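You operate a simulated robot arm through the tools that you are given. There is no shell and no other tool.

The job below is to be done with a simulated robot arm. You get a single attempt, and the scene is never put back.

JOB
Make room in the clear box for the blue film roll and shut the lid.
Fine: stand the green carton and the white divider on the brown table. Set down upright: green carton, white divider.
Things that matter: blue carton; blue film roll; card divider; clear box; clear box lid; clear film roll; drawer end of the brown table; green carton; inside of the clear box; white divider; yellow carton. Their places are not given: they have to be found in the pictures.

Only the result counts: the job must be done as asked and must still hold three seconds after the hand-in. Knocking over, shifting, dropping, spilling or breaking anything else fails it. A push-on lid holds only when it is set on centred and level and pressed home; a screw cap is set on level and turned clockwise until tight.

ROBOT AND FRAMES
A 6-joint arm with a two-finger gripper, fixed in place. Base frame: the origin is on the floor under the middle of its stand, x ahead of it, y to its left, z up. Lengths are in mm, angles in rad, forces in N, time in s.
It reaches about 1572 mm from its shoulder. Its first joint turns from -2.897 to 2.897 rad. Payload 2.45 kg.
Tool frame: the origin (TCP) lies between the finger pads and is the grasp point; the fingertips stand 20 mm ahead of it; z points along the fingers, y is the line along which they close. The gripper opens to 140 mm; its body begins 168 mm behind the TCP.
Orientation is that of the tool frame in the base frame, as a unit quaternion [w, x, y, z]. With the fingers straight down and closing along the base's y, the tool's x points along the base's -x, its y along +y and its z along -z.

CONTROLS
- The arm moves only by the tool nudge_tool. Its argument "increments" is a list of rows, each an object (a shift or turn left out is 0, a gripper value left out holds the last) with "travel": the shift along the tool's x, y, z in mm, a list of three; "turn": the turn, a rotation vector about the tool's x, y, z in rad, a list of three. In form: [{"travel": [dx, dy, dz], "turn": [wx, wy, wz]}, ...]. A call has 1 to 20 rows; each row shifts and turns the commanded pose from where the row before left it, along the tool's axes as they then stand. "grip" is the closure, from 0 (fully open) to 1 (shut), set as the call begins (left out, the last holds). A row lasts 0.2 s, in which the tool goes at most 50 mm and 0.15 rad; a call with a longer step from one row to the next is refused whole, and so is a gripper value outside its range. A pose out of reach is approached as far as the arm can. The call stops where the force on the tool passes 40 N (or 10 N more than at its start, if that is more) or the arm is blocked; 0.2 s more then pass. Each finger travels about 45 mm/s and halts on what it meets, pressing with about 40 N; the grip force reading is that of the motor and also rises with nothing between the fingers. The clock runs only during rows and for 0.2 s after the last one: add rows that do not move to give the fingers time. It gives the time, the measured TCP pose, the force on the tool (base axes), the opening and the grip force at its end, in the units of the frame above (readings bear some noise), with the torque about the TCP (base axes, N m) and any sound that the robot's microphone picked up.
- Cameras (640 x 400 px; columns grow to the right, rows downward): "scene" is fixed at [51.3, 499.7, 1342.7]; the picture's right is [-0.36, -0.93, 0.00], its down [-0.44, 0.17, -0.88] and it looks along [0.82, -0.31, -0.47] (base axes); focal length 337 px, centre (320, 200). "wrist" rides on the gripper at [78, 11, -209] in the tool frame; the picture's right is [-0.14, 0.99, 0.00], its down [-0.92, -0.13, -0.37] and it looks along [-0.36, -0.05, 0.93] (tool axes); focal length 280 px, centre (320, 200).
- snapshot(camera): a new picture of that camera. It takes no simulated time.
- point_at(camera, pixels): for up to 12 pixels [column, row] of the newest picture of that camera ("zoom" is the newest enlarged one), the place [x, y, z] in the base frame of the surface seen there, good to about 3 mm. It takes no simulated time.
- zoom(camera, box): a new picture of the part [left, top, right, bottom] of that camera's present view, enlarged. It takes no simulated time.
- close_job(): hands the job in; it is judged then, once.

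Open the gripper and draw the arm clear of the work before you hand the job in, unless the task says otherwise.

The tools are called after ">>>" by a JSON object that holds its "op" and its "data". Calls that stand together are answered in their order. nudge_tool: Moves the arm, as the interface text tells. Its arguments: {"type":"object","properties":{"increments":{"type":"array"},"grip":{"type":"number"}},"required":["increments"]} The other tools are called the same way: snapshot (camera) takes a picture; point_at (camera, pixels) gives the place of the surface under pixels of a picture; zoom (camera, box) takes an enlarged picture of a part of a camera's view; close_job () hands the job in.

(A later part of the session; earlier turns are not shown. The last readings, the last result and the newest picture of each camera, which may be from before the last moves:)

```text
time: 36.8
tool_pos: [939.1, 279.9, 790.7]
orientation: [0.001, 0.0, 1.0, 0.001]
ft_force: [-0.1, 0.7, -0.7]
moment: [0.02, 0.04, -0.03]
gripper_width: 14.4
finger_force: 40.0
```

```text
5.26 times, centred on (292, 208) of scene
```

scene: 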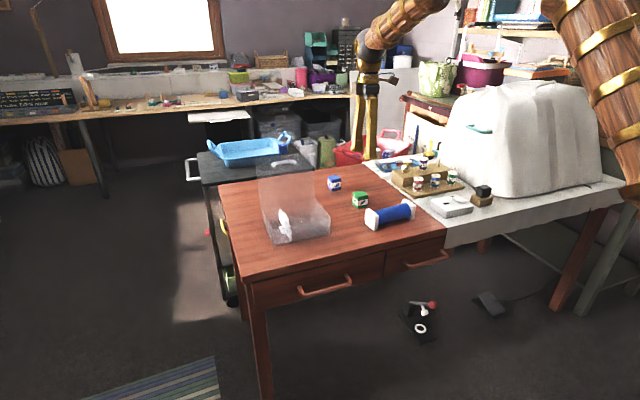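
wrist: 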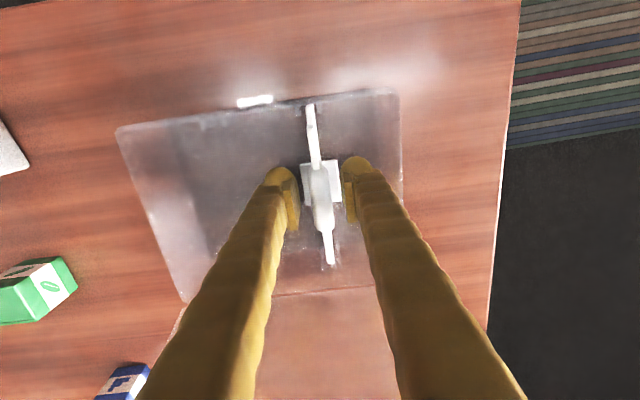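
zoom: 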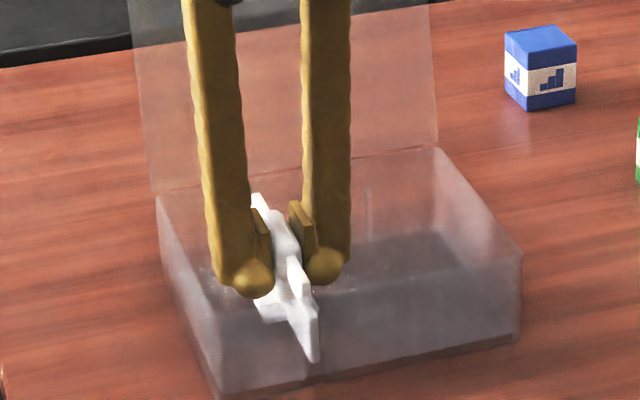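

The divider rises with the grip (14.4 mm wide). I lift it straight out to z≈888.

>>> {"op": "nudge_tool", "data": {"increments": [{"travel": [0, 0, -5]}, {"travel": [0, 0, -7]}, {"travel": [0, 0, -8]}, {"travel": [0, 0, -10]}, {"travel": [0, 0, -10]}, {"travel": [0, 0, -10]}, {"travel": [0, 0, -10]}, {"travel": [0, 0, -10]}, {"travel": [0, 0, -10]}, {"travel": [0, 0, -10]}, {"travel": [0, 0, -6]}, {"travel": [0, 0, -3]}, {"travel": [0, 0, 0]}]}}

>>> {"op": "zoom", "data": {"camera": "scene", "box": [240, 120, 360, 246]}}

>>> {"op": "snapshot", "data": {"camera": "wrist"}}

```text
time: 39.6
tool_pos: [938.3, 279.4, 888.8]
orientation: [0.001, 0.001, 1.0, 0.0]
ft_force: [-0.4, 0.2, -1.4]
moment: [0.02, 0.0, 0.02]
gripper_width: 14.3
finger_force: 40.6
```

```text
3.17 times, centred on (300, 183) of scene
```

zoom: 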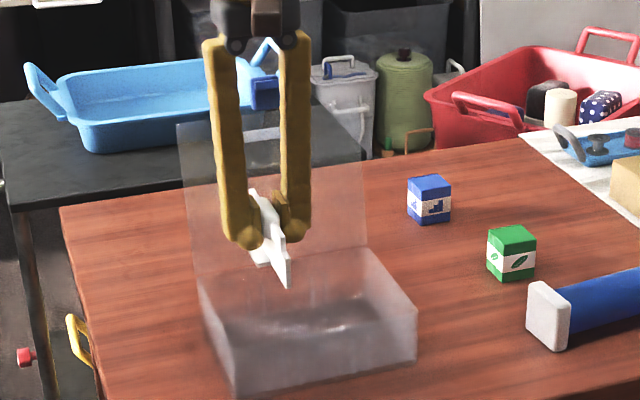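

```text
taken
```

wrist: 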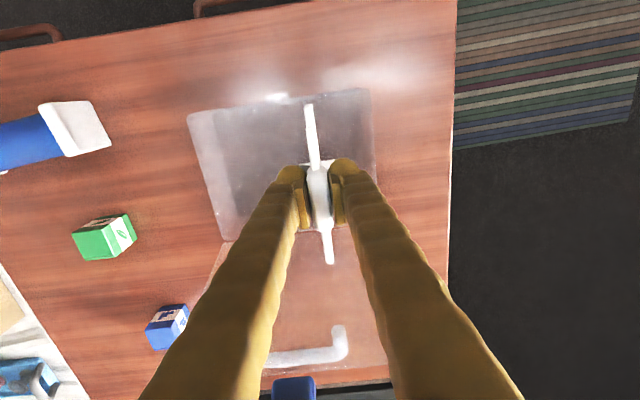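

The divider is out and level. I carry it in −y first (clear of the lid), then +x to (1000, 72).

>>> {"op": "nudge_tool", "data": {"increments": [{"travel": [2, -6, 0]}, {"travel": [3, -12, 0]}, {"travel": [0, -18, 0]}, {"travel": [0, -20, 0]}, {"travel": [0, -20, 0]}, {"travel": [0, -20, 0]}, {"travel": [0, -20, 0]}, {"travel": [0, -20, 0]}, {"travel": [0, -20, 0]}, {"travel": [-6, -20, 0]}, {"travel": [-12, -15, 0]}, {"travel": [-16, -10, 0]}, {"travel": [-16, -5, 0]}, {"travel": [-10, -2, 0]}, {"travel": [-6, 0, 0]}, {"travel": [0, 0, 0]}]}}

>>> {"op": "snapshot", "data": {"camera": "wrist"}}

>>> {"op": "zoom", "data": {"camera": "scene", "box": [260, 120, 400, 246]}}

```text
time: 43.0
tool_pos: [1000.9, 71.0, 888.5]
orientation: [0.001, -0.001, 1.0, 0.001]
ft_force: [0.0, 0.6, 0.3]
moment: [-0.03, 0.0, -0.04]
gripper_width: 14.2
finger_force: 40.4
```

```text
taken
```

wrist: 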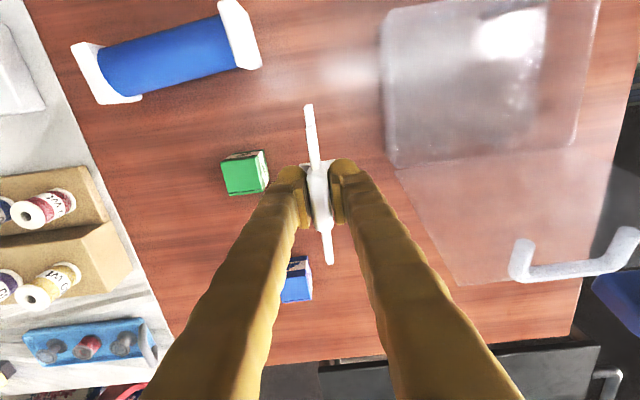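

```text
3.17 times, centred on (330, 183) of scene
```

zoom: 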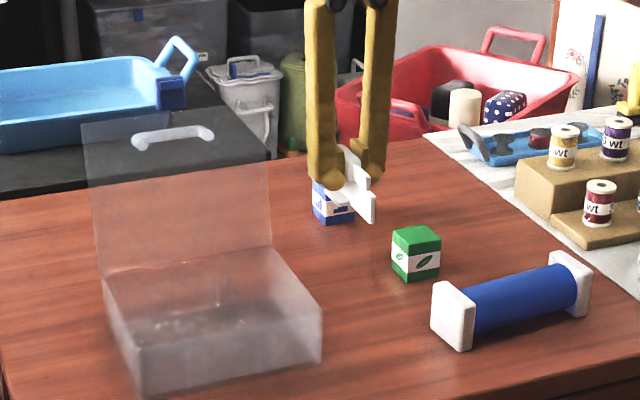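

The spot below is clear. I lower the divider gently toward the table (touchdown expected at TCP≈779).

>>> {"op": "nudge_tool", "data": {"increments": [{"travel": [0, 0, 6]}, {"travel": [0, 0, 12]}, {"travel": [0, 0, 15]}, {"travel": [0, 0, 15]}, {"travel": [0, 0, 15]}, {"travel": [0, 0, 15]}, {"travel": [0, 0, 12]}, {"travel": [0, 0, 8]}, {"travel": [0, 0, 4]}, {"travel": [0, 0, 2]}, {"travel": [0, 0, 0]}]}}

>>> {"op": "nudge_tool", "data": {"increments": [{"travel": [0, 0, 1]}, {"travel": [0, 0, 1]}, {"travel": [0, 0, 1]}, {"travel": [0, 0, 0]}]}}

>>> {"op": "nudge_tool", "data": {"increments": [{"travel": [0, 0, 1]}, {"travel": [0, 0, 0]}]}}

>>> {"op": "zoom", "data": {"camera": "scene", "box": [310, 150, 380, 210]}}

```text
time: 45.4
tool_pos: [999.4, 70.8, 785.3]
orientation: [0.001, 0.0, 1.0, 0.0]
ft_force: [0.4, -0.1, -0.5]
moment: [-0.01, -0.05, -0.02]
gripper_width: 14.1
finger_force: 40.1
```

```text
time: 46.4
tool_pos: [1000.7, 71.3, 782.1]
orientation: [0.001, 0.0, 1.0, 0.0]
ft_force: [0.7, -0.1, 0.3]
moment: [0.01, 0.03, 0.02]
gripper_width: 14.3
finger_force: 40.2
```

```text
time: 47.0
tool_pos: [1000.0, 71.7, 782.7]
orientation: [0.001, 0.0, 1.0, 0.0]
ft_force: [-1.1, 0.5, 0.0]
moment: [0.0, -0.05, 0.0]
gripper_width: 14.4
finger_force: 39.9
```

```text
6.67 times, centred on (345, 180) of scene
```

zoom: 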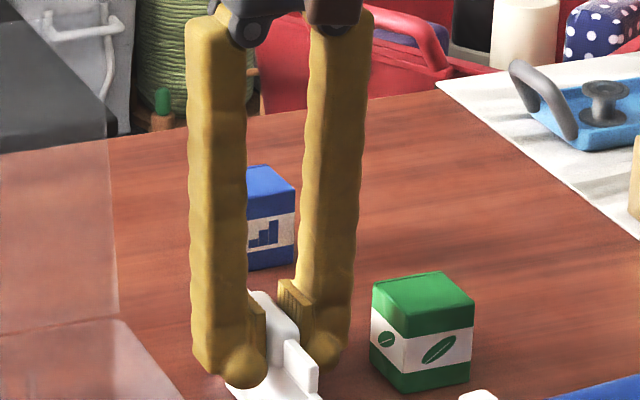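

No clear contact yet; I continue in 1 mm steps.

>>> {"op": "nudge_tool", "data": {"increments": [{"travel": [0, 0, 1]}, {"travel": [0, 0, 0]}]}}

>>> {"op": "nudge_tool", "data": {"increments": [{"travel": [0, 0, 1]}, {"travel": [0, 0, 0]}]}}

>>> {"op": "nudge_tool", "data": {"increments": [{"travel": [0, 0, 0.7]}, {"travel": [0, 0, 0]}]}}

```text
time: 47.6
tool_pos: [1000.3, 70.5, 780.7]
orientation: [0.001, 0.0, 1.0, 0.0]
ft_force: [0.1, 0.9, 0.0]
moment: [0.0, -0.03, -0.02]
gripper_width: 14.0
finger_force: 40.5
```

```text
time: 48.2
tool_pos: [999.4, 71.1, 778.2]
orientation: [0.0, 0.0, 1.0, 0.001]
ft_force: [-1.5, -0.1, 0.2]
moment: [0.0, 0.01, 0.01]
gripper_width: 14.2
finger_force: 40.1
```

```text
time: 48.8
tool_pos: [1000.4, 70.4, 779.4]
orientation: [0.001, 0.0, 1.0, 0.0]
ft_force: [0.6, 0.7, -0.4]
moment: [0.0, 0.0, -0.02]
gripper_width: 14.2
finger_force: 40.4
```

>>> {"op": "nudge_tool", "data": {"increments": [{"travel": [0, 0, 0.7]}, {"travel": [0, 0, 0]}]}}

>>> {"op": "nudge_tool", "data": {"increments": [{"travel": [0, 0, 0.7]}, {"travel": [0, 0, 0]}]}}

>>> {"op": "zoom", "data": {"camera": "scene", "box": [325, 185, 375, 225]}}

```text
time: 49.4
tool_pos: [1000.4, 71.3, 777.1]
orientation: [0.001, 0.0, 1.0, 0.0]
ft_force: [-0.7, 0.0, 0.2]
moment: [-0.01, 0.02, -0.01]
gripper_width: 14.3
finger_force: 39.7
```

```text
time: 50.0
tool_pos: [999.9, 71.5, 777.2]
orientation: [0.001, 0.001, 1.0, 0.0]
ft_force: [-2.6, 1.2, 5.7]
moment: [0.03, 0.09, -0.03]
gripper_width: 14.4
finger_force: 40.2
```

```text
10.00 times, centred on (350, 205) of scene
```

zoom: 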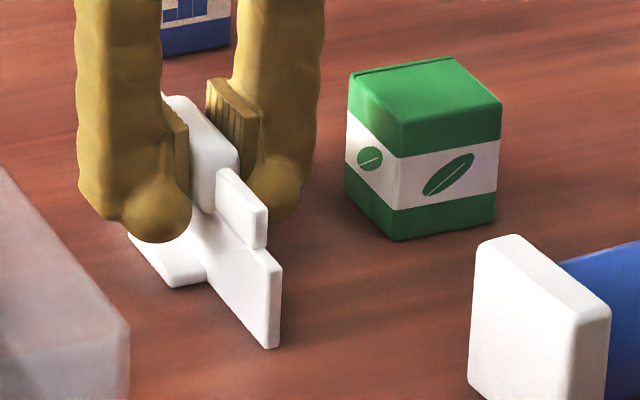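

Contact at 5.7 N; the divider stands on the table. I open to release and then rise straight up.

>>> {"op": "nudge_tool", "data": {"increments": [{"travel": [0, 0, 0]}, {"travel": [0, 0, 0]}, {"travel": [0, 0, 0]}, {"travel": [0, 0, 0]}], "grip": 0.72}}

>>> {"op": "nudge_tool", "data": {"increments": [{"travel": [0, 0, -6]}, {"travel": [0, 0, -14]}, {"travel": [0, 0, -25]}, {"travel": [0, 0, -40]}, {"travel": [0, 0, -45]}, {"travel": [0, 0, -45]}, {"travel": [0, 0, 0]}]}}

>>> {"op": "snapshot", "data": {"camera": "wrist"}}

>>> {"op": "zoom", "data": {"camera": "scene", "box": [260, 140, 430, 250]}}

```text
time: 51.0
tool_pos: [999.4, 70.7, 777.4]
orientation: [0.0, 0.0, 1.0, 0.0]
ft_force: [0.4, -0.5, 0.4]
moment: [0.02, -0.01, 0.01]
gripper_width: 39.0
finger_force: 0.0
```

```text
time: 52.6
tool_pos: [998.5, 70.9, 952.8]
orientation: [0.001, 0.001, 1.0, 0.0]
ft_force: [0.2, 0.8, -0.8]
moment: [0.01, 0.03, -0.01]
gripper_width: 38.8
finger_force: 0.0
```

```text
taken
```

wrist: 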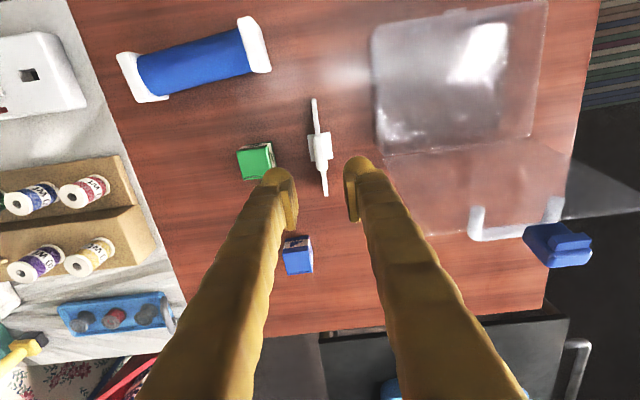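

```text
3.64 times, centred on (345, 195) of scene
```

zoom: 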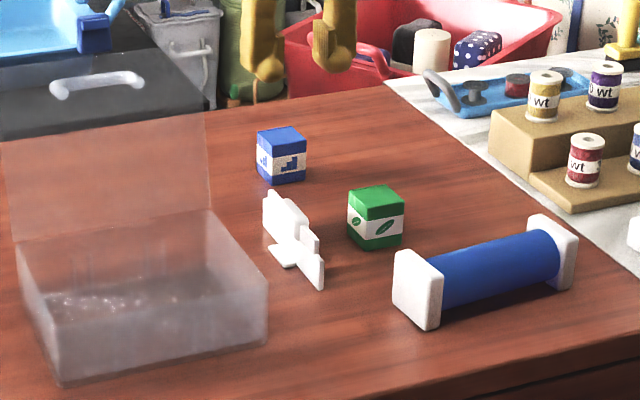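

The divider stands upright at (1000,71). Now I go over toward the blue roll, staying high, to measure it.

>>> {"op": "nudge_tool", "data": {"increments": [{"travel": [26, -27, 0]}, {"travel": [26, -27, 0]}, {"travel": [26, -27, 0]}, {"travel": [26, -27, 0]}, {"travel": [26, -27, 0]}, {"travel": [0, 0, 0]}, {"travel": [0, 0, 0]}], "grip": 0}}

>>> {"op": "snapshot", "data": {"camera": "wrist"}}

>>> {"op": "zoom", "data": {"camera": "wrist", "box": [220, 100, 420, 230]}}

```text
time: 54.2
tool_pos: [869.8, -64.8, 951.4]
orientation: [0.0, 0.0, 1.0, 0.001]
ft_force: [0.1, 0.0, -0.2]
moment: [-0.01, -0.03, 0.0]
gripper_width: 140.3
finger_force: 0.1
```

```text
taken
```

wrist: 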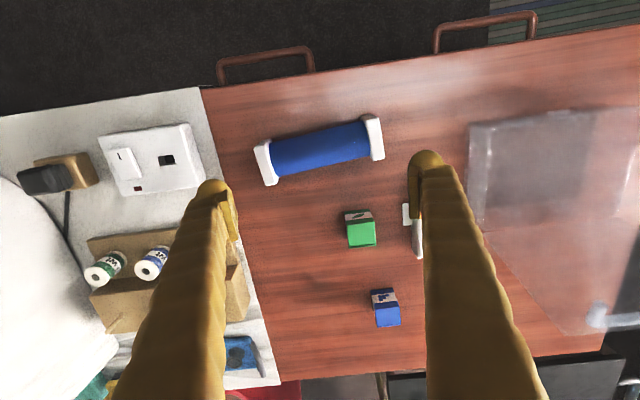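

```text
3.08 times, centred on (320, 165) of wrist
```

zoom: 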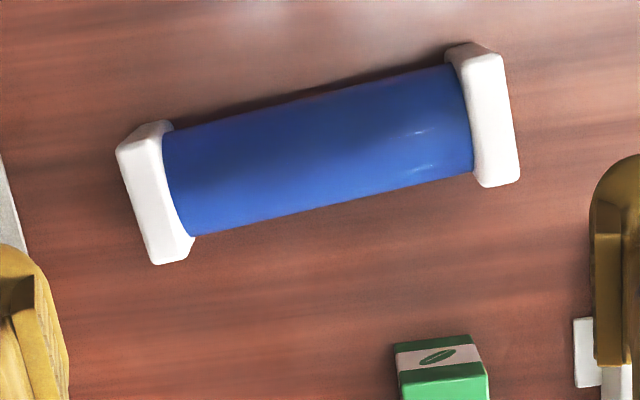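

The roll is fully visible. I sample the end caps' top corners and the cylinder's crest.

>>> {"op": "point_at", "data": {"camera": "zoom", "pixels": [[124, 155], [158, 146], [185, 245], [154, 259], [464, 68], [498, 60], [514, 174], [486, 183], [200, 180], [320, 155], [440, 125], [320, 120]]}}

>>> {"op": "point_at", "data": {"camera": "zoom", "pixels": [[320, 140], [320, 170], [320, 185], [320, 195], [320, 110], [320, 100], [200, 150], [200, 210], [440, 90], [440, 160]]}}

```text
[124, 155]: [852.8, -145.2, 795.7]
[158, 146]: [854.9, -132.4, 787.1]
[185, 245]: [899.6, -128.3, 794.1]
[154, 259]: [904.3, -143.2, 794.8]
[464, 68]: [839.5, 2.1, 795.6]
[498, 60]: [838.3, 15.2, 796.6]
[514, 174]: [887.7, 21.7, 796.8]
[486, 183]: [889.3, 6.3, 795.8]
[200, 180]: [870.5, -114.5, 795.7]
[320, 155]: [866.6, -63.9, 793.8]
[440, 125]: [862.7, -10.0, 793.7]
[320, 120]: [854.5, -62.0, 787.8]
```

```text
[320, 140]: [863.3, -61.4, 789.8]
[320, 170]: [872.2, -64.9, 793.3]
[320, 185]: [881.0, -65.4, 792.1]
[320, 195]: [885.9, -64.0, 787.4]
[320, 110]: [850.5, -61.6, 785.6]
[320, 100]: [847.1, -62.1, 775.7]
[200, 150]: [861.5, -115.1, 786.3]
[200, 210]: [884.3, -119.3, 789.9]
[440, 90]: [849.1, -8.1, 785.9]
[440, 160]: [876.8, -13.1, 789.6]
```

The roll's centre is about (871,−63), yawed 5.6°, ~168 mm long, crest z≈794. I rotate the tool so the fingers close across its axis and set the opening to 90 mm.

>>> {"op": "nudge_tool", "data": {"increments": [{"travel": [-1.2, 1.8, 0], "turn": [0, 0, -0.15]}, {"turn": [0, 0, -0.15]}, {"turn": [0, 0, -0.15]}, {"turn": [0, 0, -0.15]}, {"turn": [0, 0, -0.15]}, {"turn": [0, 0, -0.15]}, {"turn": [0, 0, -0.15]}, {"turn": [0, 0, -0.15]}, {"turn": [0, 0, -0.15]}, {"turn": [0, 0, -0.15]}, {"turn": [0, 0, -0.15]}, {"turn": [0, 0, -0.0185]}, {"travel": [0, 0, 35]}, {"travel": [0, 0, 35]}, {"travel": [0, 0, 0]}], "grip": 0.357}}

>>> {"op": "snapshot", "data": {"camera": "wrist"}}

>>> {"op": "zoom", "data": {"camera": "scene", "box": [340, 140, 450, 240]}}

```text
time: 57.4
tool_pos: [872.3, -63.4, 882.3]
orientation: [0.0, 0.74, -0.672, 0.001]
ft_force: [0.4, -0.2, -0.8]
moment: [-0.01, 0.0, 0.0]
gripper_width: 89.8
finger_force: 0.1
```

```text
taken
```

wrist: 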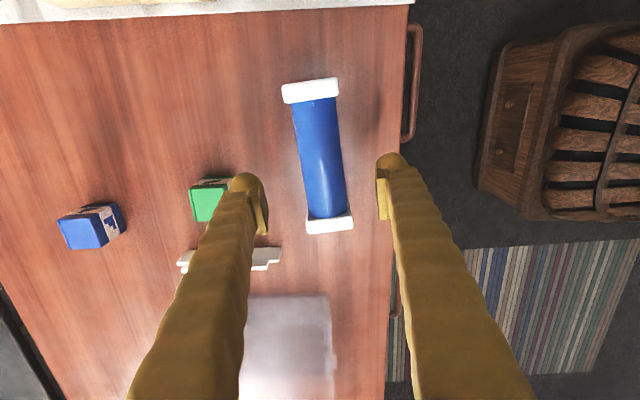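

```text
4.00 times, centred on (395, 190) of scene
```

zoom: 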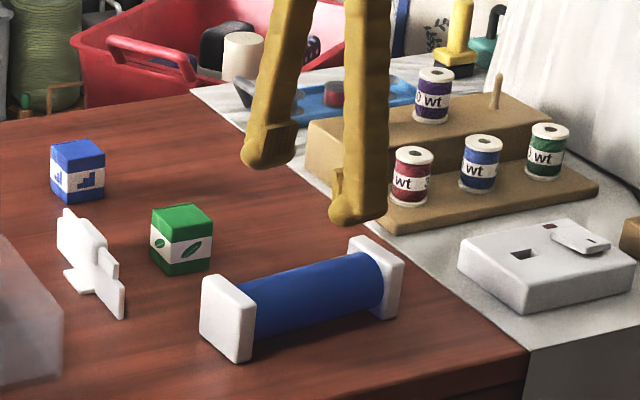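

Alignment looks right, with the carton about 40 mm clear of the far finger. I descend around the cylinder to z≈768.

>>> {"op": "nudge_tool", "data": {"increments": [{"travel": [0, 0, 30]}, {"travel": [0, 0, 30]}, {"travel": [0, 0, 24]}, {"travel": [0, 0, 15]}, {"travel": [0, 0, 10]}, {"travel": [0, 0, 5]}, {"travel": [0, 0, 0]}]}}

>>> {"op": "snapshot", "data": {"camera": "wrist"}}

>>> {"op": "zoom", "data": {"camera": "scene", "box": [340, 140, 450, 240]}}

```text
time: 59.0
tool_pos: [871.4, -61.3, 767.6]
orientation: [-0.001, 0.74, -0.672, 0.0]
ft_force: [0.5, 0.0, -0.3]
moment: [0.0, -0.01, -0.02]
gripper_width: 90.3
finger_force: 0.0
```

```text
taken
```

wrist: 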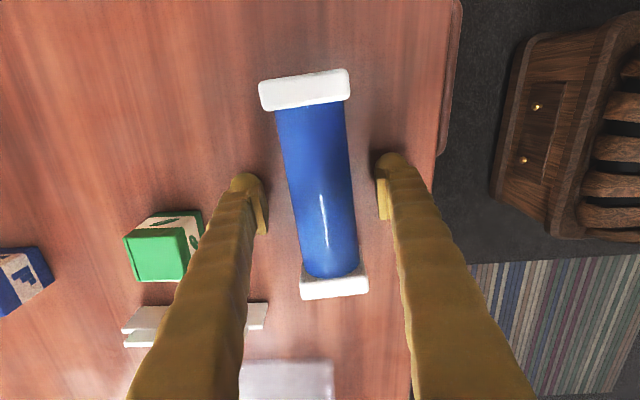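

```text
4.00 times, centred on (395, 190) of scene
```

zoom: 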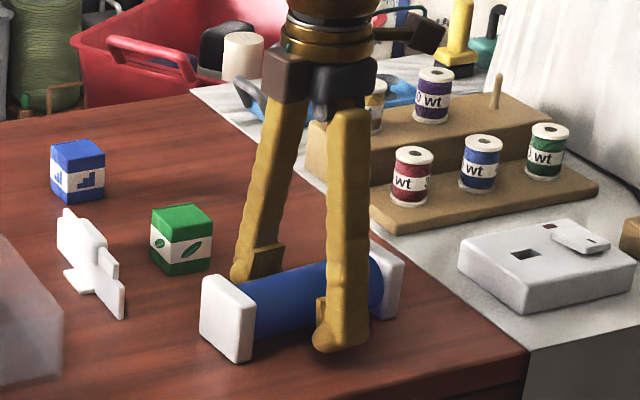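

The fingers straddle the cylinder midway between caps. I close and lift a few mm slowly.

>>> {"op": "nudge_tool", "data": {"increments": [{"travel": [0, 0, 0]}, {"travel": [0, 0, 0]}, {"travel": [0, 0, 0]}, {"travel": [0, 0, 0]}, {"travel": [0, 0, 0]}, {"travel": [0, 0, 0]}], "grip": 1.0}}

>>> {"op": "nudge_tool", "data": {"increments": [{"travel": [0, 0, -2]}, {"travel": [0, 0, -3]}, {"travel": [0, 0, -4]}, {"travel": [0, 0, -4]}, {"travel": [0, 0, 0]}]}}

>>> {"op": "zoom", "data": {"camera": "scene", "box": [340, 140, 450, 240]}}

```text
time: 60.4
tool_pos: [871.6, -61.8, 768.3]
orientation: [0.0, 0.74, -0.672, 0.0]
ft_force: [0.7, -0.4, 0.2]
moment: [0.04, 0.02, -0.08]
gripper_width: 47.0
finger_force: 39.8
```

```text
time: 61.6
tool_pos: [871.1, -62.1, 781.9]
orientation: [-0.001, 0.74, -0.672, 0.0]
ft_force: [-0.4, 0.5, -1.8]
moment: [-0.01, -0.01, 0.03]
gripper_width: 47.1
finger_force: 39.6
```

```text
4.00 times, centred on (395, 190) of scene
```

zoom: 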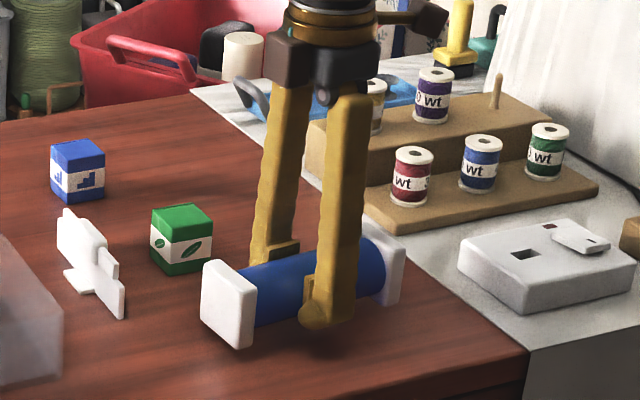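

The roll is held (47 mm) and rises. I lift it gently to z≈895 and turn it by the 5.6° to be parallel with the box.

>>> {"op": "nudge_tool", "data": {"increments": [{"travel": [0, 0, -5]}, {"travel": [0, 0, -8]}, {"travel": [0, 0, -10]}, {"travel": [0, 0, -10]}, {"travel": [0, 0, -12]}, {"travel": [0, 0, -12]}, {"travel": [0, 0, -12]}, {"travel": [0, 0, -12]}, {"travel": [0, 0, -12]}, {"travel": [0, 0, -10]}, {"travel": [0, 0, -6]}, {"travel": [0, 0, -4]}, {"turn": [0, 0, 0.03]}, {"turn": [0, 0, 0.04]}, {"turn": [0, 0, 0.0277]}, {"travel": [0, 0, 0]}]}}

>>> {"op": "snapshot", "data": {"camera": "wrist"}}

>>> {"op": "snapshot", "data": {"camera": "scene"}}

```text
time: 65.0
tool_pos: [870.7, -61.5, 894.6]
orientation: [0.001, -0.707, 0.707, -0.001]
ft_force: [-1.4, 0.2, -2.6]
moment: [-0.01, -0.01, -0.01]
gripper_width: 46.6
finger_force: 40.0
```

```text
taken
```

wrist: 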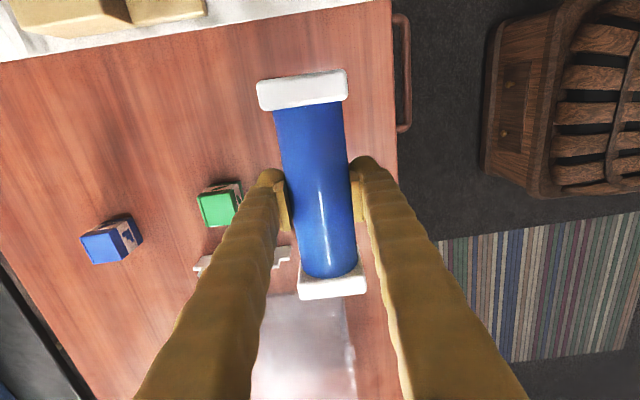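

```text
taken
```

scene: 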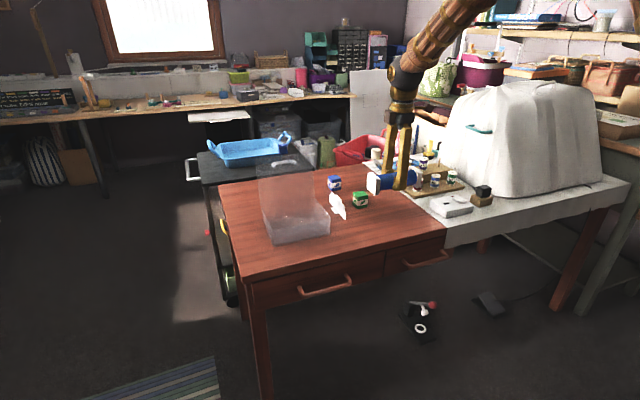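

The roll is parallel to y now. I check its exact extents in the grip before carrying it over.

>>> {"op": "point_at", "data": {"camera": "wrist", "pixels": [[262, 92], [345, 82], [262, 106], [345, 98], [302, 296], [364, 290], [302, 285], [364, 278], [305, 76], [315, 180]]}}

>>> {"op": "zoom", "data": {"camera": "scene", "box": [345, 140, 445, 220]}}

```text
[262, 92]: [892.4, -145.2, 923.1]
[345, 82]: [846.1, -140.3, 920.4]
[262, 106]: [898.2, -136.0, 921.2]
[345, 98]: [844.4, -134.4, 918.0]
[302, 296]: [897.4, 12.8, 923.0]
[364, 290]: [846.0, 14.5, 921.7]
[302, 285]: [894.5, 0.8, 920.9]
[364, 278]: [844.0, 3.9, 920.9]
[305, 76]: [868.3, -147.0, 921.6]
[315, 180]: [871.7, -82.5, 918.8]
```

```text
5.00 times, centred on (395, 180) of scene
```

zoom: 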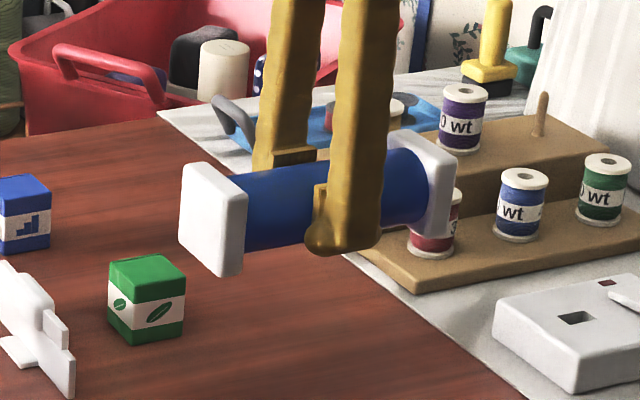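

The roll spans y −147…+17 (centre ≈4 mm toward −y from TCP), x 844–898. I carry it to hover over the box centre with TCP at (939, 250).

>>> {"op": "nudge_tool", "data": {"increments": [{"travel": [-8, -4.27, 0]}, {"travel": [-16, -4.27, 0]}, {"travel": [-22, -4.27, 0]}, {"travel": [-24, -4.27, 0]}, {"travel": [-24, -4.27, 0]}, {"travel": [-24, -4.27, 0]}, {"travel": [-24, -4.27, 0]}, {"travel": [-24, -4.27, 0]}, {"travel": [-24, -4.27, 0]}, {"travel": [-24, -4.27, 0]}, {"travel": [-24, -4.27, 0]}, {"travel": [-24, -4.27, 0]}, {"travel": [-20, -4.27, 0]}, {"travel": [-14, -4.27, 0]}, {"travel": [-9, -4.27, 0]}, {"travel": [-6.5, -4.27, 0]}, {"travel": [0, 0, 0]}]}}

>>> {"op": "snapshot", "data": {"camera": "wrist"}}

>>> {"op": "zoom", "data": {"camera": "scene", "box": [240, 130, 350, 250]}}

```text
time: 68.6
tool_pos: [941.0, 250.2, 895.1]
orientation: [0.001, -0.706, 0.708, -0.001]
ft_force: [0.8, 0.2, -1.7]
moment: [0.0, -0.01, -0.04]
gripper_width: 46.8
finger_force: 40.0
```

```text
taken
```

wrist: 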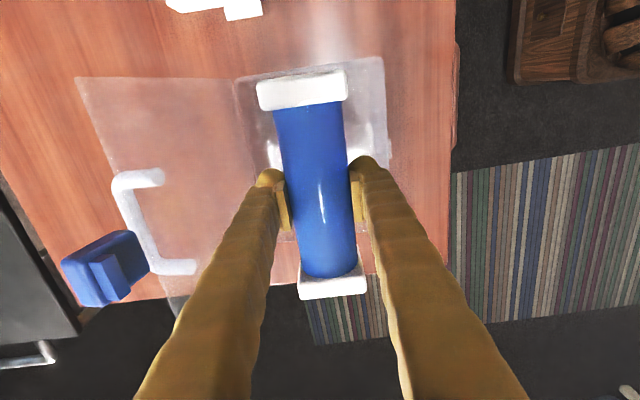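

```text
3.33 times, centred on (295, 190) of scene
```

zoom: 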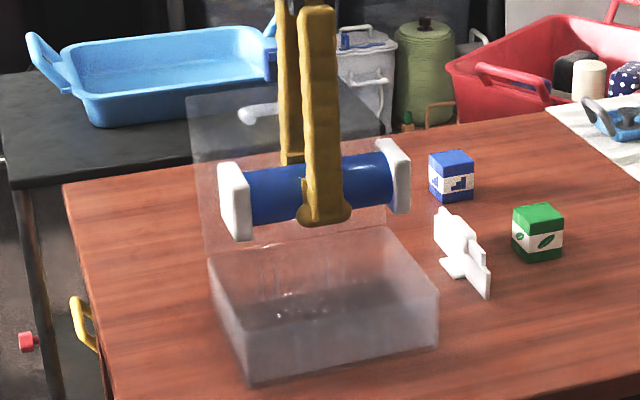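

The roll hovers over the box. I lower to just above the rim (TCP z≈845) and check the margins.

>>> {"op": "nudge_tool", "data": {"increments": [{"travel": [0, 1, 8]}, {"travel": [0, 0.5, 12]}, {"travel": [0, 0, 12]}, {"travel": [0, 0, 10]}, {"travel": [0, 0, 6]}, {"travel": [0, 0, 2]}, {"travel": [0, 0, 0]}]}}

>>> {"op": "snapshot", "data": {"camera": "wrist"}}

>>> {"op": "zoom", "data": {"camera": "wrist", "box": [210, 50, 420, 310]}}

>>> {"op": "zoom", "data": {"camera": "scene", "box": [250, 170, 340, 250]}}

```text
time: 70.2
tool_pos: [939.3, 249.0, 844.1]
orientation: [0.001, -0.707, 0.708, 0.0]
ft_force: [0.7, 0.3, -2.1]
moment: [0.0, 0.01, -0.01]
gripper_width: 47.0
finger_force: 40.0
```

```text
taken
```

wrist: 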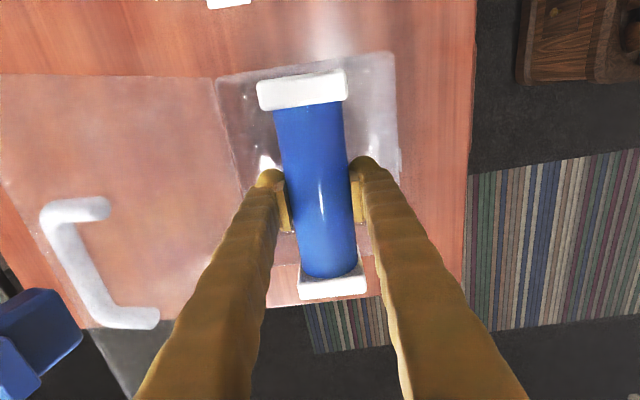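

```text
1.54 times, centred on (315, 180) of wrist
```

zoom: 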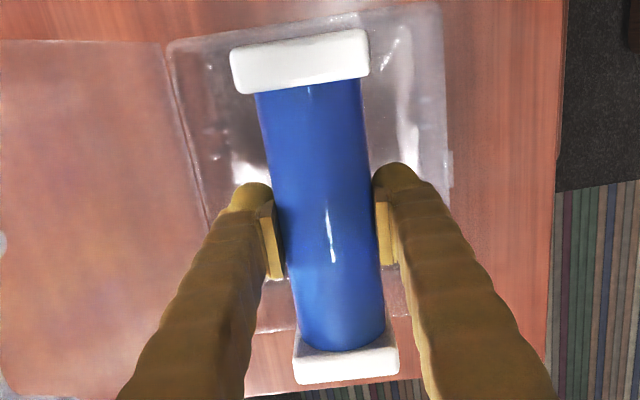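

```text
5.00 times, centred on (295, 210) of scene
```

zoom: 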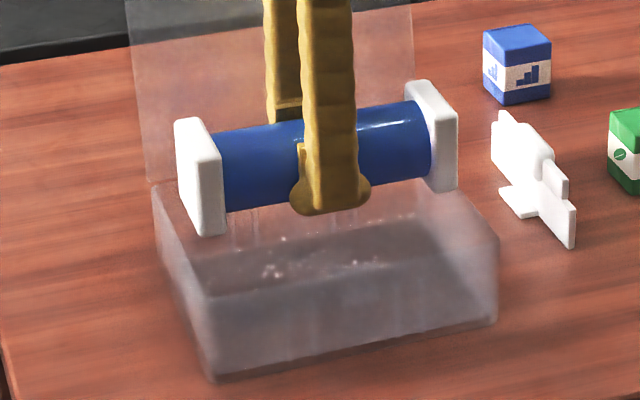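

Computed margins: roll y 164–328.5 inside the box's ~156–337, and x centred within 1–2 mm. I lower it slowly into the box.

>>> {"op": "nudge_tool", "data": {"increments": [{"travel": [0, -0.5, 5]}, {"travel": [0, 0, 8]}, {"travel": [0, 0, 8]}, {"travel": [0, 0, 8]}, {"travel": [0, 0, 8]}, {"travel": [0, 0, 8]}, {"travel": [0, 0, 8]}, {"travel": [0, 0, 6]}, {"travel": [0, 0, 5]}, {"travel": [0, 0, 3]}, {"travel": [0, 0, 0]}]}}

>>> {"op": "zoom", "data": {"camera": "scene", "box": [250, 170, 340, 250]}}

>>> {"op": "snapshot", "data": {"camera": "wrist"}}

```text
time: 72.6
tool_pos: [939.1, 249.7, 778.1]
orientation: [0.001, -0.707, 0.707, 0.0]
ft_force: [-0.3, -0.8, -1.1]
moment: [0.02, 0.03, -0.01]
gripper_width: 46.9
finger_force: 39.8
```

```text
5.00 times, centred on (295, 210) of scene
```

zoom: 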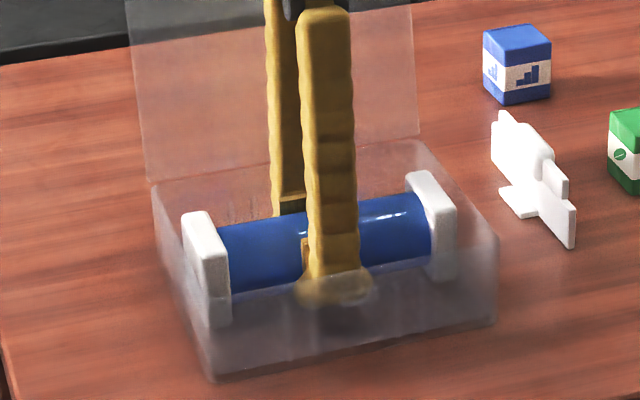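

```text
taken
```

wrist: 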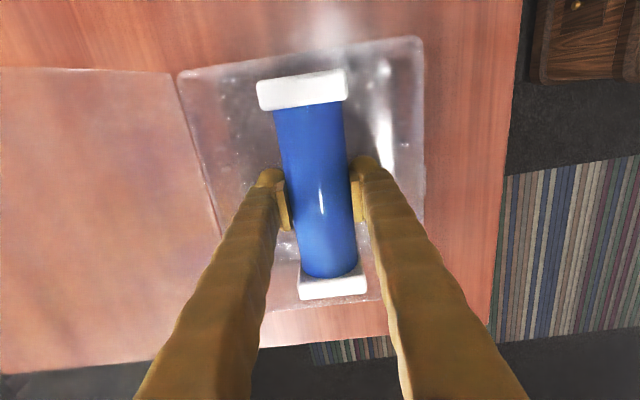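

The roll is inside the box with no side contact. I lower in small steps until it touches the floor (expected TCP≈771).

>>> {"op": "nudge_tool", "data": {"increments": [{"travel": [0, 0, 1.5]}, {"travel": [0, 0, 1.5]}, {"travel": [0, 0, 1]}, {"travel": [0, 0, 0]}]}}

>>> {"op": "nudge_tool", "data": {"increments": [{"travel": [0, 0, 1]}, {"travel": [0, 0, 0]}]}}

>>> {"op": "nudge_tool", "data": {"increments": [{"travel": [0, 0, 1]}, {"travel": [0, 0, 0]}]}}

>>> {"op": "nudge_tool", "data": {"increments": [{"travel": [0, 0, 0.8]}, {"travel": [0, 0, 0]}]}}

```text
time: 73.6
tool_pos: [938.9, 249.8, 773.2]
orientation: [0.0, -0.706, 0.708, 0.0]
ft_force: [-0.2, -0.8, -2.4]
moment: [0.05, -0.01, -0.01]
gripper_width: 47.0
finger_force: 39.8
```

```text
time: 74.2
tool_pos: [939.3, 249.7, 773.5]
orientation: [0.0, -0.706, 0.708, -0.001]
ft_force: [-1.3, -0.2, 6.6]
moment: [-0.29, 0.18, -0.02]
gripper_width: 47.0
finger_force: 39.8
```

```text
time: 74.8
tool_pos: [940.0, 248.4, 771.9]
orientation: [0.002, -0.707, 0.707, -0.001]
ft_force: [-5.3, -1.4, 26.8]
moment: [-0.21, 0.11, -0.01]
gripper_width: 47.0
finger_force: 39.8
```

```text
time: 75.4
tool_pos: [940.0, 249.4, 771.4]
orientation: [0.001, -0.707, 0.707, -0.001]
ft_force: [-2.1, 1.3, 32.6]
moment: [-0.01, 0.02, 0.02]
gripper_width: 46.9
finger_force: 39.9
```

The roll is seated (force 33 N). I back off 1.2 mm to relieve pressure and open only to about 58 mm.

>>> {"op": "nudge_tool", "data": {"increments": [{"travel": [0, 0, -1.2]}, {"travel": [0, 0, 0]}]}}

>>> {"op": "nudge_tool", "data": {"increments": [{"travel": [0, 0, 0]}, {"travel": [0, 0, 0]}, {"travel": [0, 0, 0]}, {"travel": [0, 0, 0]}], "grip": 0.586}}

>>> {"op": "zoom", "data": {"camera": "scene", "box": [250, 170, 340, 250]}}

>>> {"op": "snapshot", "data": {"camera": "wrist"}}

```text
time: 76.0
tool_pos: [938.9, 250.1, 772.2]
orientation: [0.001, -0.706, 0.708, 0.0]
ft_force: [5.2, 2.4, 16.3]
moment: [0.36, -0.27, -0.03]
gripper_width: 47.3
finger_force: 39.7
```

```text
time: 77.0
tool_pos: [940.0, 249.8, 772.3]
orientation: [0.0, -0.706, 0.708, 0.0]
ft_force: [0.5, 0.9, -0.5]
moment: [-0.03, -0.01, 0.01]
gripper_width: 57.9
finger_force: 0.1
```

```text
5.00 times, centred on (295, 210) of scene
```

zoom: 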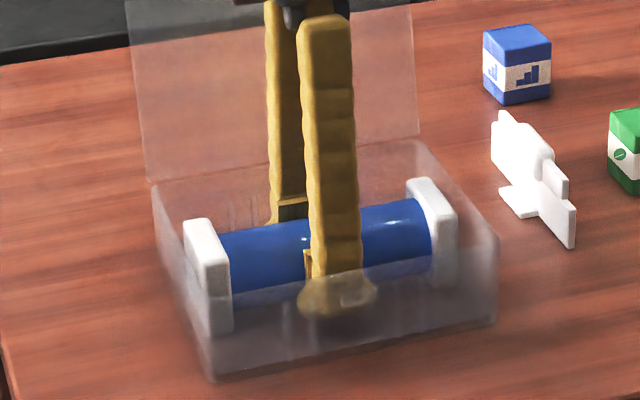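

```text
taken
```

wrist: 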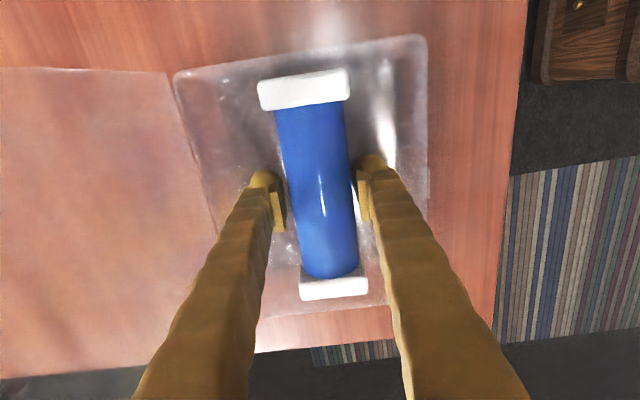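

The roll is released and rests in the box. I rise straight up slowly to z≈1000, above the lid top.

>>> {"op": "nudge_tool", "data": {"increments": [{"travel": [0, 0, -5]}, {"travel": [0, 0, -8]}, {"travel": [0, 0, -12]}, {"travel": [0, 0, -18]}, {"travel": [0, 0, -25]}, {"travel": [0, 0, -35]}, {"travel": [0, 0, -40]}, {"travel": [0, 0, -45]}, {"travel": [0, 0, -40]}, {"travel": [0, 0, 0]}]}}

>>> {"op": "snapshot", "data": {"camera": "wrist"}}

>>> {"op": "zoom", "data": {"camera": "scene", "box": [240, 130, 350, 250]}}

```text
time: 79.2
tool_pos: [937.2, 250.3, 1001.6]
orientation: [0.0, -0.706, 0.708, 0.0]
ft_force: [0.3, -0.2, -1.1]
moment: [-0.01, 0.0, 0.01]
gripper_width: 58.1
finger_force: 0.0
```

```text
taken
```

wrist: 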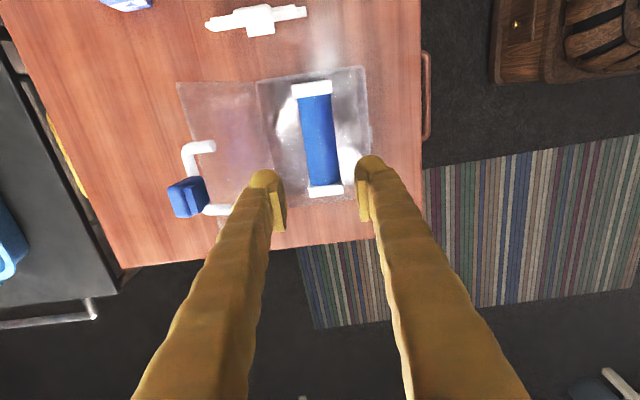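

```text
3.33 times, centred on (295, 190) of scene
```

zoom: 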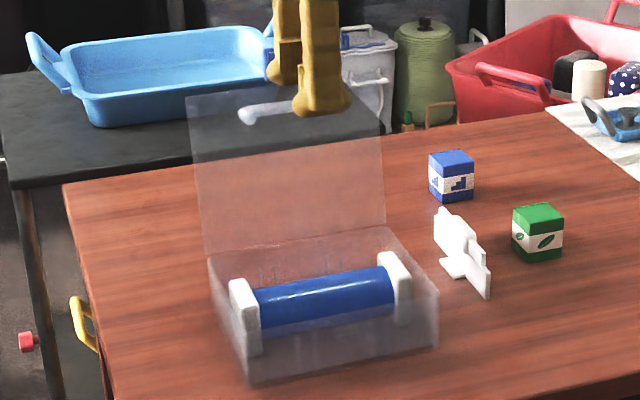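

The roll lies in the box, and the lid still leans back behind it. I zoom in on the lid in both views to locate its free edge precisely.

>>> {"op": "zoom", "data": {"camera": "wrist", "box": [160, 60, 290, 250]}}

>>> {"op": "zoom", "data": {"camera": "scene", "box": [245, 145, 315, 225]}}

>>> {"op": "point_at", "data": {"camera": "wrist", "pixels": [[187, 155], [190, 165], [205, 147], [212, 146], [215, 211], [225, 211], [200, 147]]}}

```text
2.11 times, centred on (225, 155) of wrist
```

zoom: 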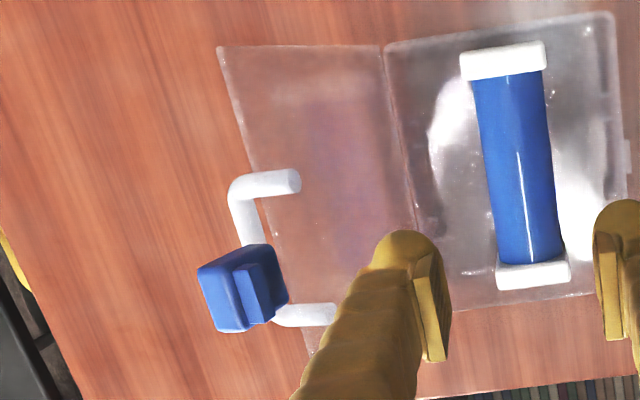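

```text
5.00 times, centred on (280, 185) of scene
```

zoom: 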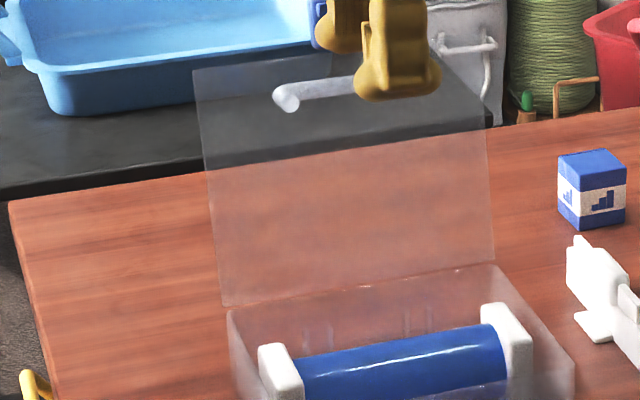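

```text
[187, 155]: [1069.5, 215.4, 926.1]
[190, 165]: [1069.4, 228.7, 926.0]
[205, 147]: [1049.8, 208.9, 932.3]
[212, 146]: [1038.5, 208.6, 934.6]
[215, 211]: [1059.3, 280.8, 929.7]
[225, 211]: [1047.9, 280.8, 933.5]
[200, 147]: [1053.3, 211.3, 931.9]
```

A blue block at about (187,197) in the wrist view overlaps the handle in the image. I check where it is in space, and other potential obstacles behind the lid.

>>> {"op": "point_at", "data": {"camera": "wrist", "pixels": [[180, 195], [187, 188], [193, 200], [175, 205], [198, 210], [10, 265], [60, 320], [35, 150]]}}

>>> {"op": "snapshot", "data": {"camera": "scene"}}

>>> {"op": "zoom", "data": {"camera": "scene", "box": [195, 110, 335, 200]}}

>>> {"op": "point_at", "data": {"camera": "zoom", "pixels": [[412, 130], [420, 150], [400, 120], [330, 120], [180, 160], [100, 130], [150, 230], [290, 90], [430, 95]]}}

```text
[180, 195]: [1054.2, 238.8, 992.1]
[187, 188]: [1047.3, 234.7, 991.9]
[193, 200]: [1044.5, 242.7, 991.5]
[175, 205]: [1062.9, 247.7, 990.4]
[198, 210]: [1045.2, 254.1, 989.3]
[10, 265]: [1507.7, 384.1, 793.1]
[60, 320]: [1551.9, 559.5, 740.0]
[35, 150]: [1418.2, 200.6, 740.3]
```

```text
taken
```

scene: 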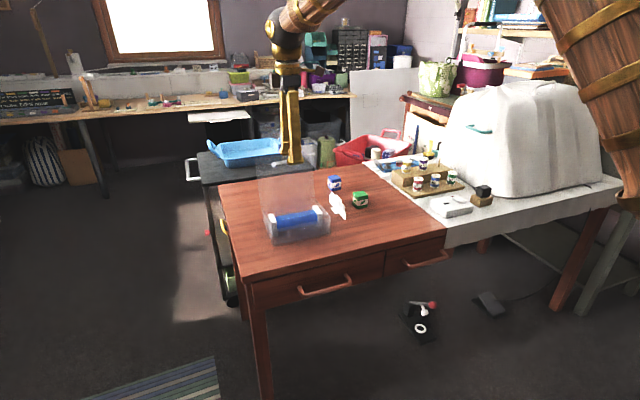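

```text
4.44 times, centred on (265, 155) of scene
```

zoom: 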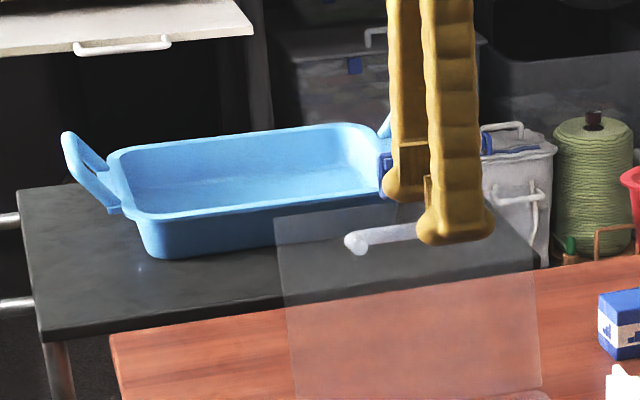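

```text
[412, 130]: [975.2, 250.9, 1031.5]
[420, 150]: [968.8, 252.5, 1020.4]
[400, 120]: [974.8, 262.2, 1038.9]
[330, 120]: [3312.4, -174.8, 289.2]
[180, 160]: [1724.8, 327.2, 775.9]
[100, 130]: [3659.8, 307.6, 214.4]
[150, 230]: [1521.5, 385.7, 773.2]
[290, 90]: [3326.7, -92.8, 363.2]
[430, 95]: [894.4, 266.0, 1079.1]
```

The blue block sits at about (1044–1070, 230–260, 970–992): it's part of the lid's free edge, likely a latch. I move up and aside with the gripper open to get a good look at it.

>>> {"op": "nudge_tool", "data": {"increments": [{"travel": [0, 0, -40]}, {"travel": [0, 0, -40]}, {"travel": [38, -12, 0]}, {"travel": [38, -12, 0]}, {"travel": [38, -12, 0]}, {"travel": [38, -12, 0]}, {"travel": [38, -12, 0]}, {"travel": [0, 0, 0]}, {"travel": [0, 0, 0]}], "grip": 0}}

>>> {"op": "snapshot", "data": {"camera": "wrist"}}

>>> {"op": "zoom", "data": {"camera": "scene", "box": [245, 135, 315, 195]}}

```text
time: 81.2
tool_pos: [998.2, 59.8, 1080.4]
orientation: [0.001, -0.707, 0.707, -0.001]
ft_force: [0.5, -0.1, -0.1]
moment: [0.02, -0.01, 0.01]
gripper_width: 140.0
finger_force: 0.1
```

```text
taken
```

wrist: 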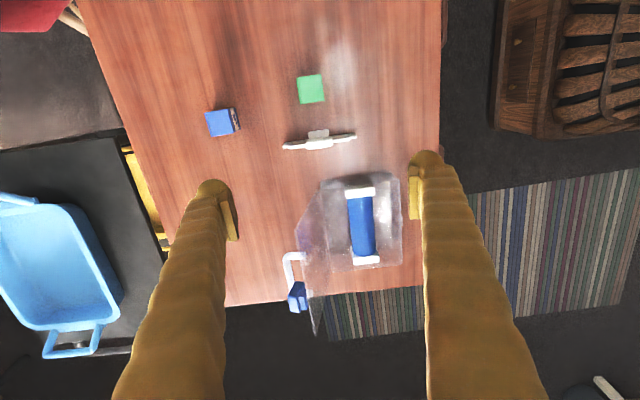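

```text
6.67 times, centred on (280, 165) of scene
```

zoom: 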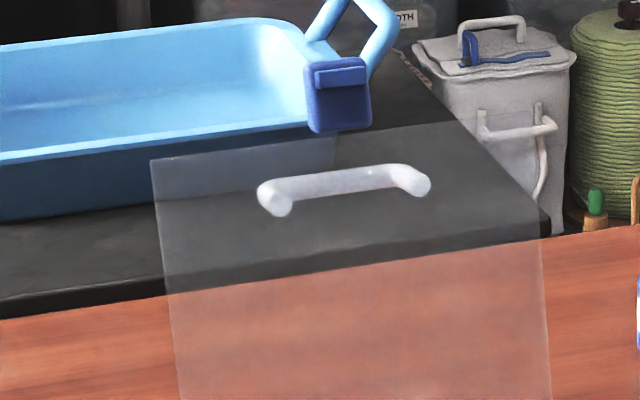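

The scene zoom shows a blue latch with a ridge at the lid's free edge (337,95) above the handle. I zoom the wrist view on it too.

>>> {"op": "zoom", "data": {"camera": "wrist", "box": [270, 240, 345, 345]}}

>>> {"op": "zoom", "data": {"camera": "scene", "box": [270, 140, 305, 165]}}

>>> {"op": "point_at", "data": {"camera": "zoom", "pixels": [[330, 200], [280, 150], [400, 150], [330, 120], [330, 60], [300, 230], [400, 240], [340, 270], [330, 90], [370, 75]]}}

```text
3.81 times, centred on (308, 292) of wrist
```

zoom: 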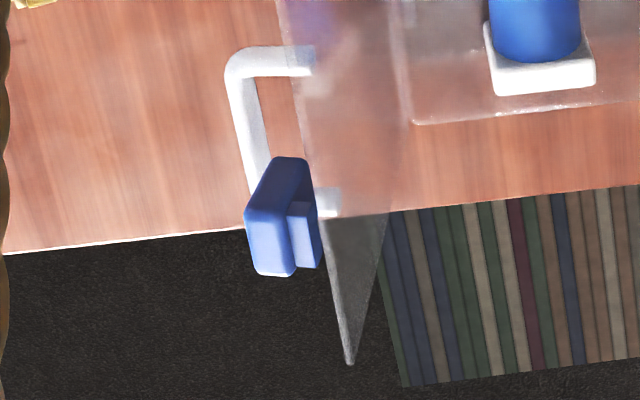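

```text
16.00 times, centred on (288, 152) of scene
```

zoom: 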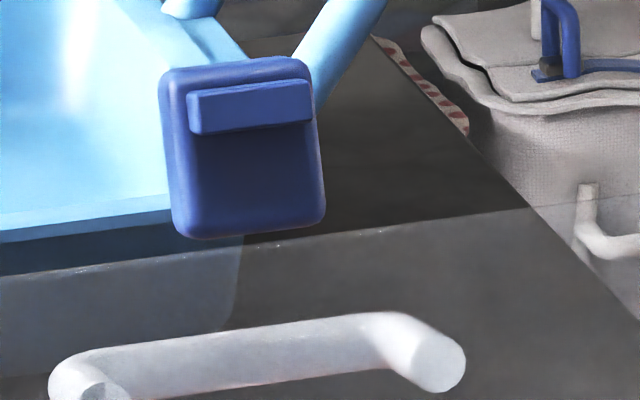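

```text
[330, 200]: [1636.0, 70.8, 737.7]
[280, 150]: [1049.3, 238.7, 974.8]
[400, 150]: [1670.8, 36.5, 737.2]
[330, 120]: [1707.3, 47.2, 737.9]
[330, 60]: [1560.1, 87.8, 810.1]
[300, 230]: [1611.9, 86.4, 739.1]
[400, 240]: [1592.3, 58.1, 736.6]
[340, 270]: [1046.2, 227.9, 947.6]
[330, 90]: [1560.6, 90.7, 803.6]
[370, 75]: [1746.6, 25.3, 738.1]
```

The zoom shows a latch plate with an inner hook ridge. I sample its corners to find how it is angled relative to the lid.

>>> {"op": "point_at", "data": {"camera": "zoom", "pixels": [[175, 85], [300, 68], [185, 220], [312, 210], [250, 105], [250, 150], [250, 180], [250, 210], [200, 110], [300, 100], [240, 225], [250, 70]]}}

>>> {"op": "zoom", "data": {"camera": "wrist", "box": [285, 265, 325, 325]}}

>>> {"op": "point_at", "data": {"camera": "zoom", "pixels": [[230, 130], [290, 130], [240, 250], [230, 330], [290, 330], [320, 230], [350, 240], [330, 320], [300, 180], [260, 360], [275, 80], [310, 80]]}}

```text
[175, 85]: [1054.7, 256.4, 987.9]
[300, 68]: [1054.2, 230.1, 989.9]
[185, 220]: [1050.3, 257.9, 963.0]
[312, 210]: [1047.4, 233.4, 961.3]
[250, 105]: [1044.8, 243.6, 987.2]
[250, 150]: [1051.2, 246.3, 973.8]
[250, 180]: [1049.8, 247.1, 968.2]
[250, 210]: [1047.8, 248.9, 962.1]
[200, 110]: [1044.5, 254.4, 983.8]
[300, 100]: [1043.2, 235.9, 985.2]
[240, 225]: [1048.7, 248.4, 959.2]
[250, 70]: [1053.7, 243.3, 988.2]
```

```text
6.67 times, centred on (305, 295) of wrist
```

zoom: 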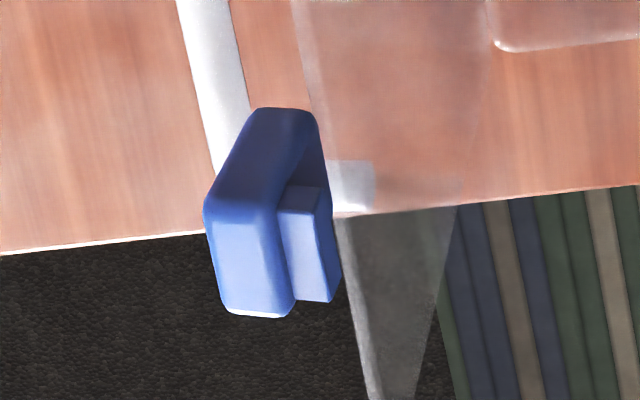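

```text
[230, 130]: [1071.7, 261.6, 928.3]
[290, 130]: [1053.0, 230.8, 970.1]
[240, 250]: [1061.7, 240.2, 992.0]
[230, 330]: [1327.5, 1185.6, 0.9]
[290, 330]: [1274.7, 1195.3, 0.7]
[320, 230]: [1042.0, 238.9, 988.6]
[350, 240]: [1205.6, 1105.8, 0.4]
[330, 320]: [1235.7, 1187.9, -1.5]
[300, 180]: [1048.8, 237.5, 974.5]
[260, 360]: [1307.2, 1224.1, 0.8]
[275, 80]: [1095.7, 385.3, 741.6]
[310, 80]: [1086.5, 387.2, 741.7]
```

The latch plate (y 229–260, z 957–992) lies parallel to the lid, behind its free edge (~z 961). I'll avoid it and the handle by working the lid at y≈316, caging its free edge between the fingers. I move over there at height first.

>>> {"op": "nudge_tool", "data": {"increments": [{"travel": [-32, -5, 0]}, {"travel": [-32, -5, 0]}, {"travel": [-32, -5, 0]}, {"travel": [-32, -5, 0]}, {"travel": [-32, -5, 0]}, {"travel": [-32, -5, 0]}, {"travel": [-32, -5, 0]}, {"travel": [-32, -7, 0]}, {"travel": [0, 0, 0]}, {"travel": [0, 0, 0]}], "grip": 0.571}}

>>> {"op": "snapshot", "data": {"camera": "wrist"}}

>>> {"op": "zoom", "data": {"camera": "scene", "box": [230, 100, 330, 240]}}

```text
time: 83.4
tool_pos: [1041.2, 315.7, 1079.4]
orientation: [0.0, -0.706, 0.708, -0.001]
ft_force: [0.1, -0.2, 0.0]
moment: [0.03, 0.01, 0.02]
gripper_width: 60.1
finger_force: 0.1
```

```text
taken
```

wrist: 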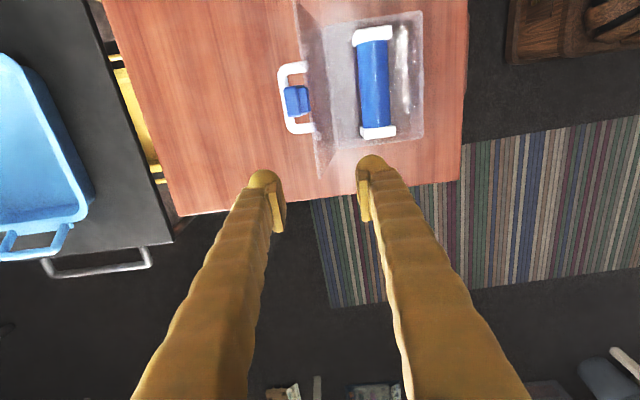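

```text
2.86 times, centred on (280, 170) of scene
```

zoom: 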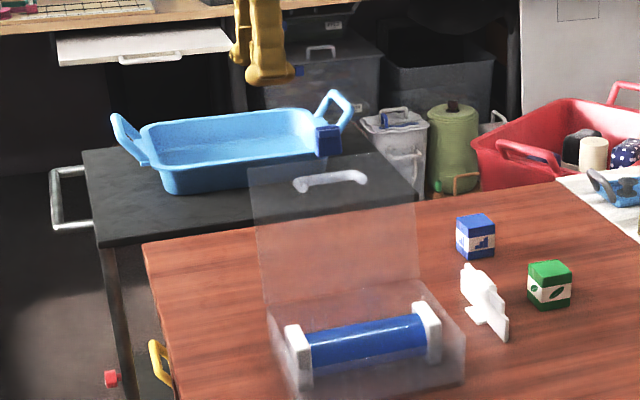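

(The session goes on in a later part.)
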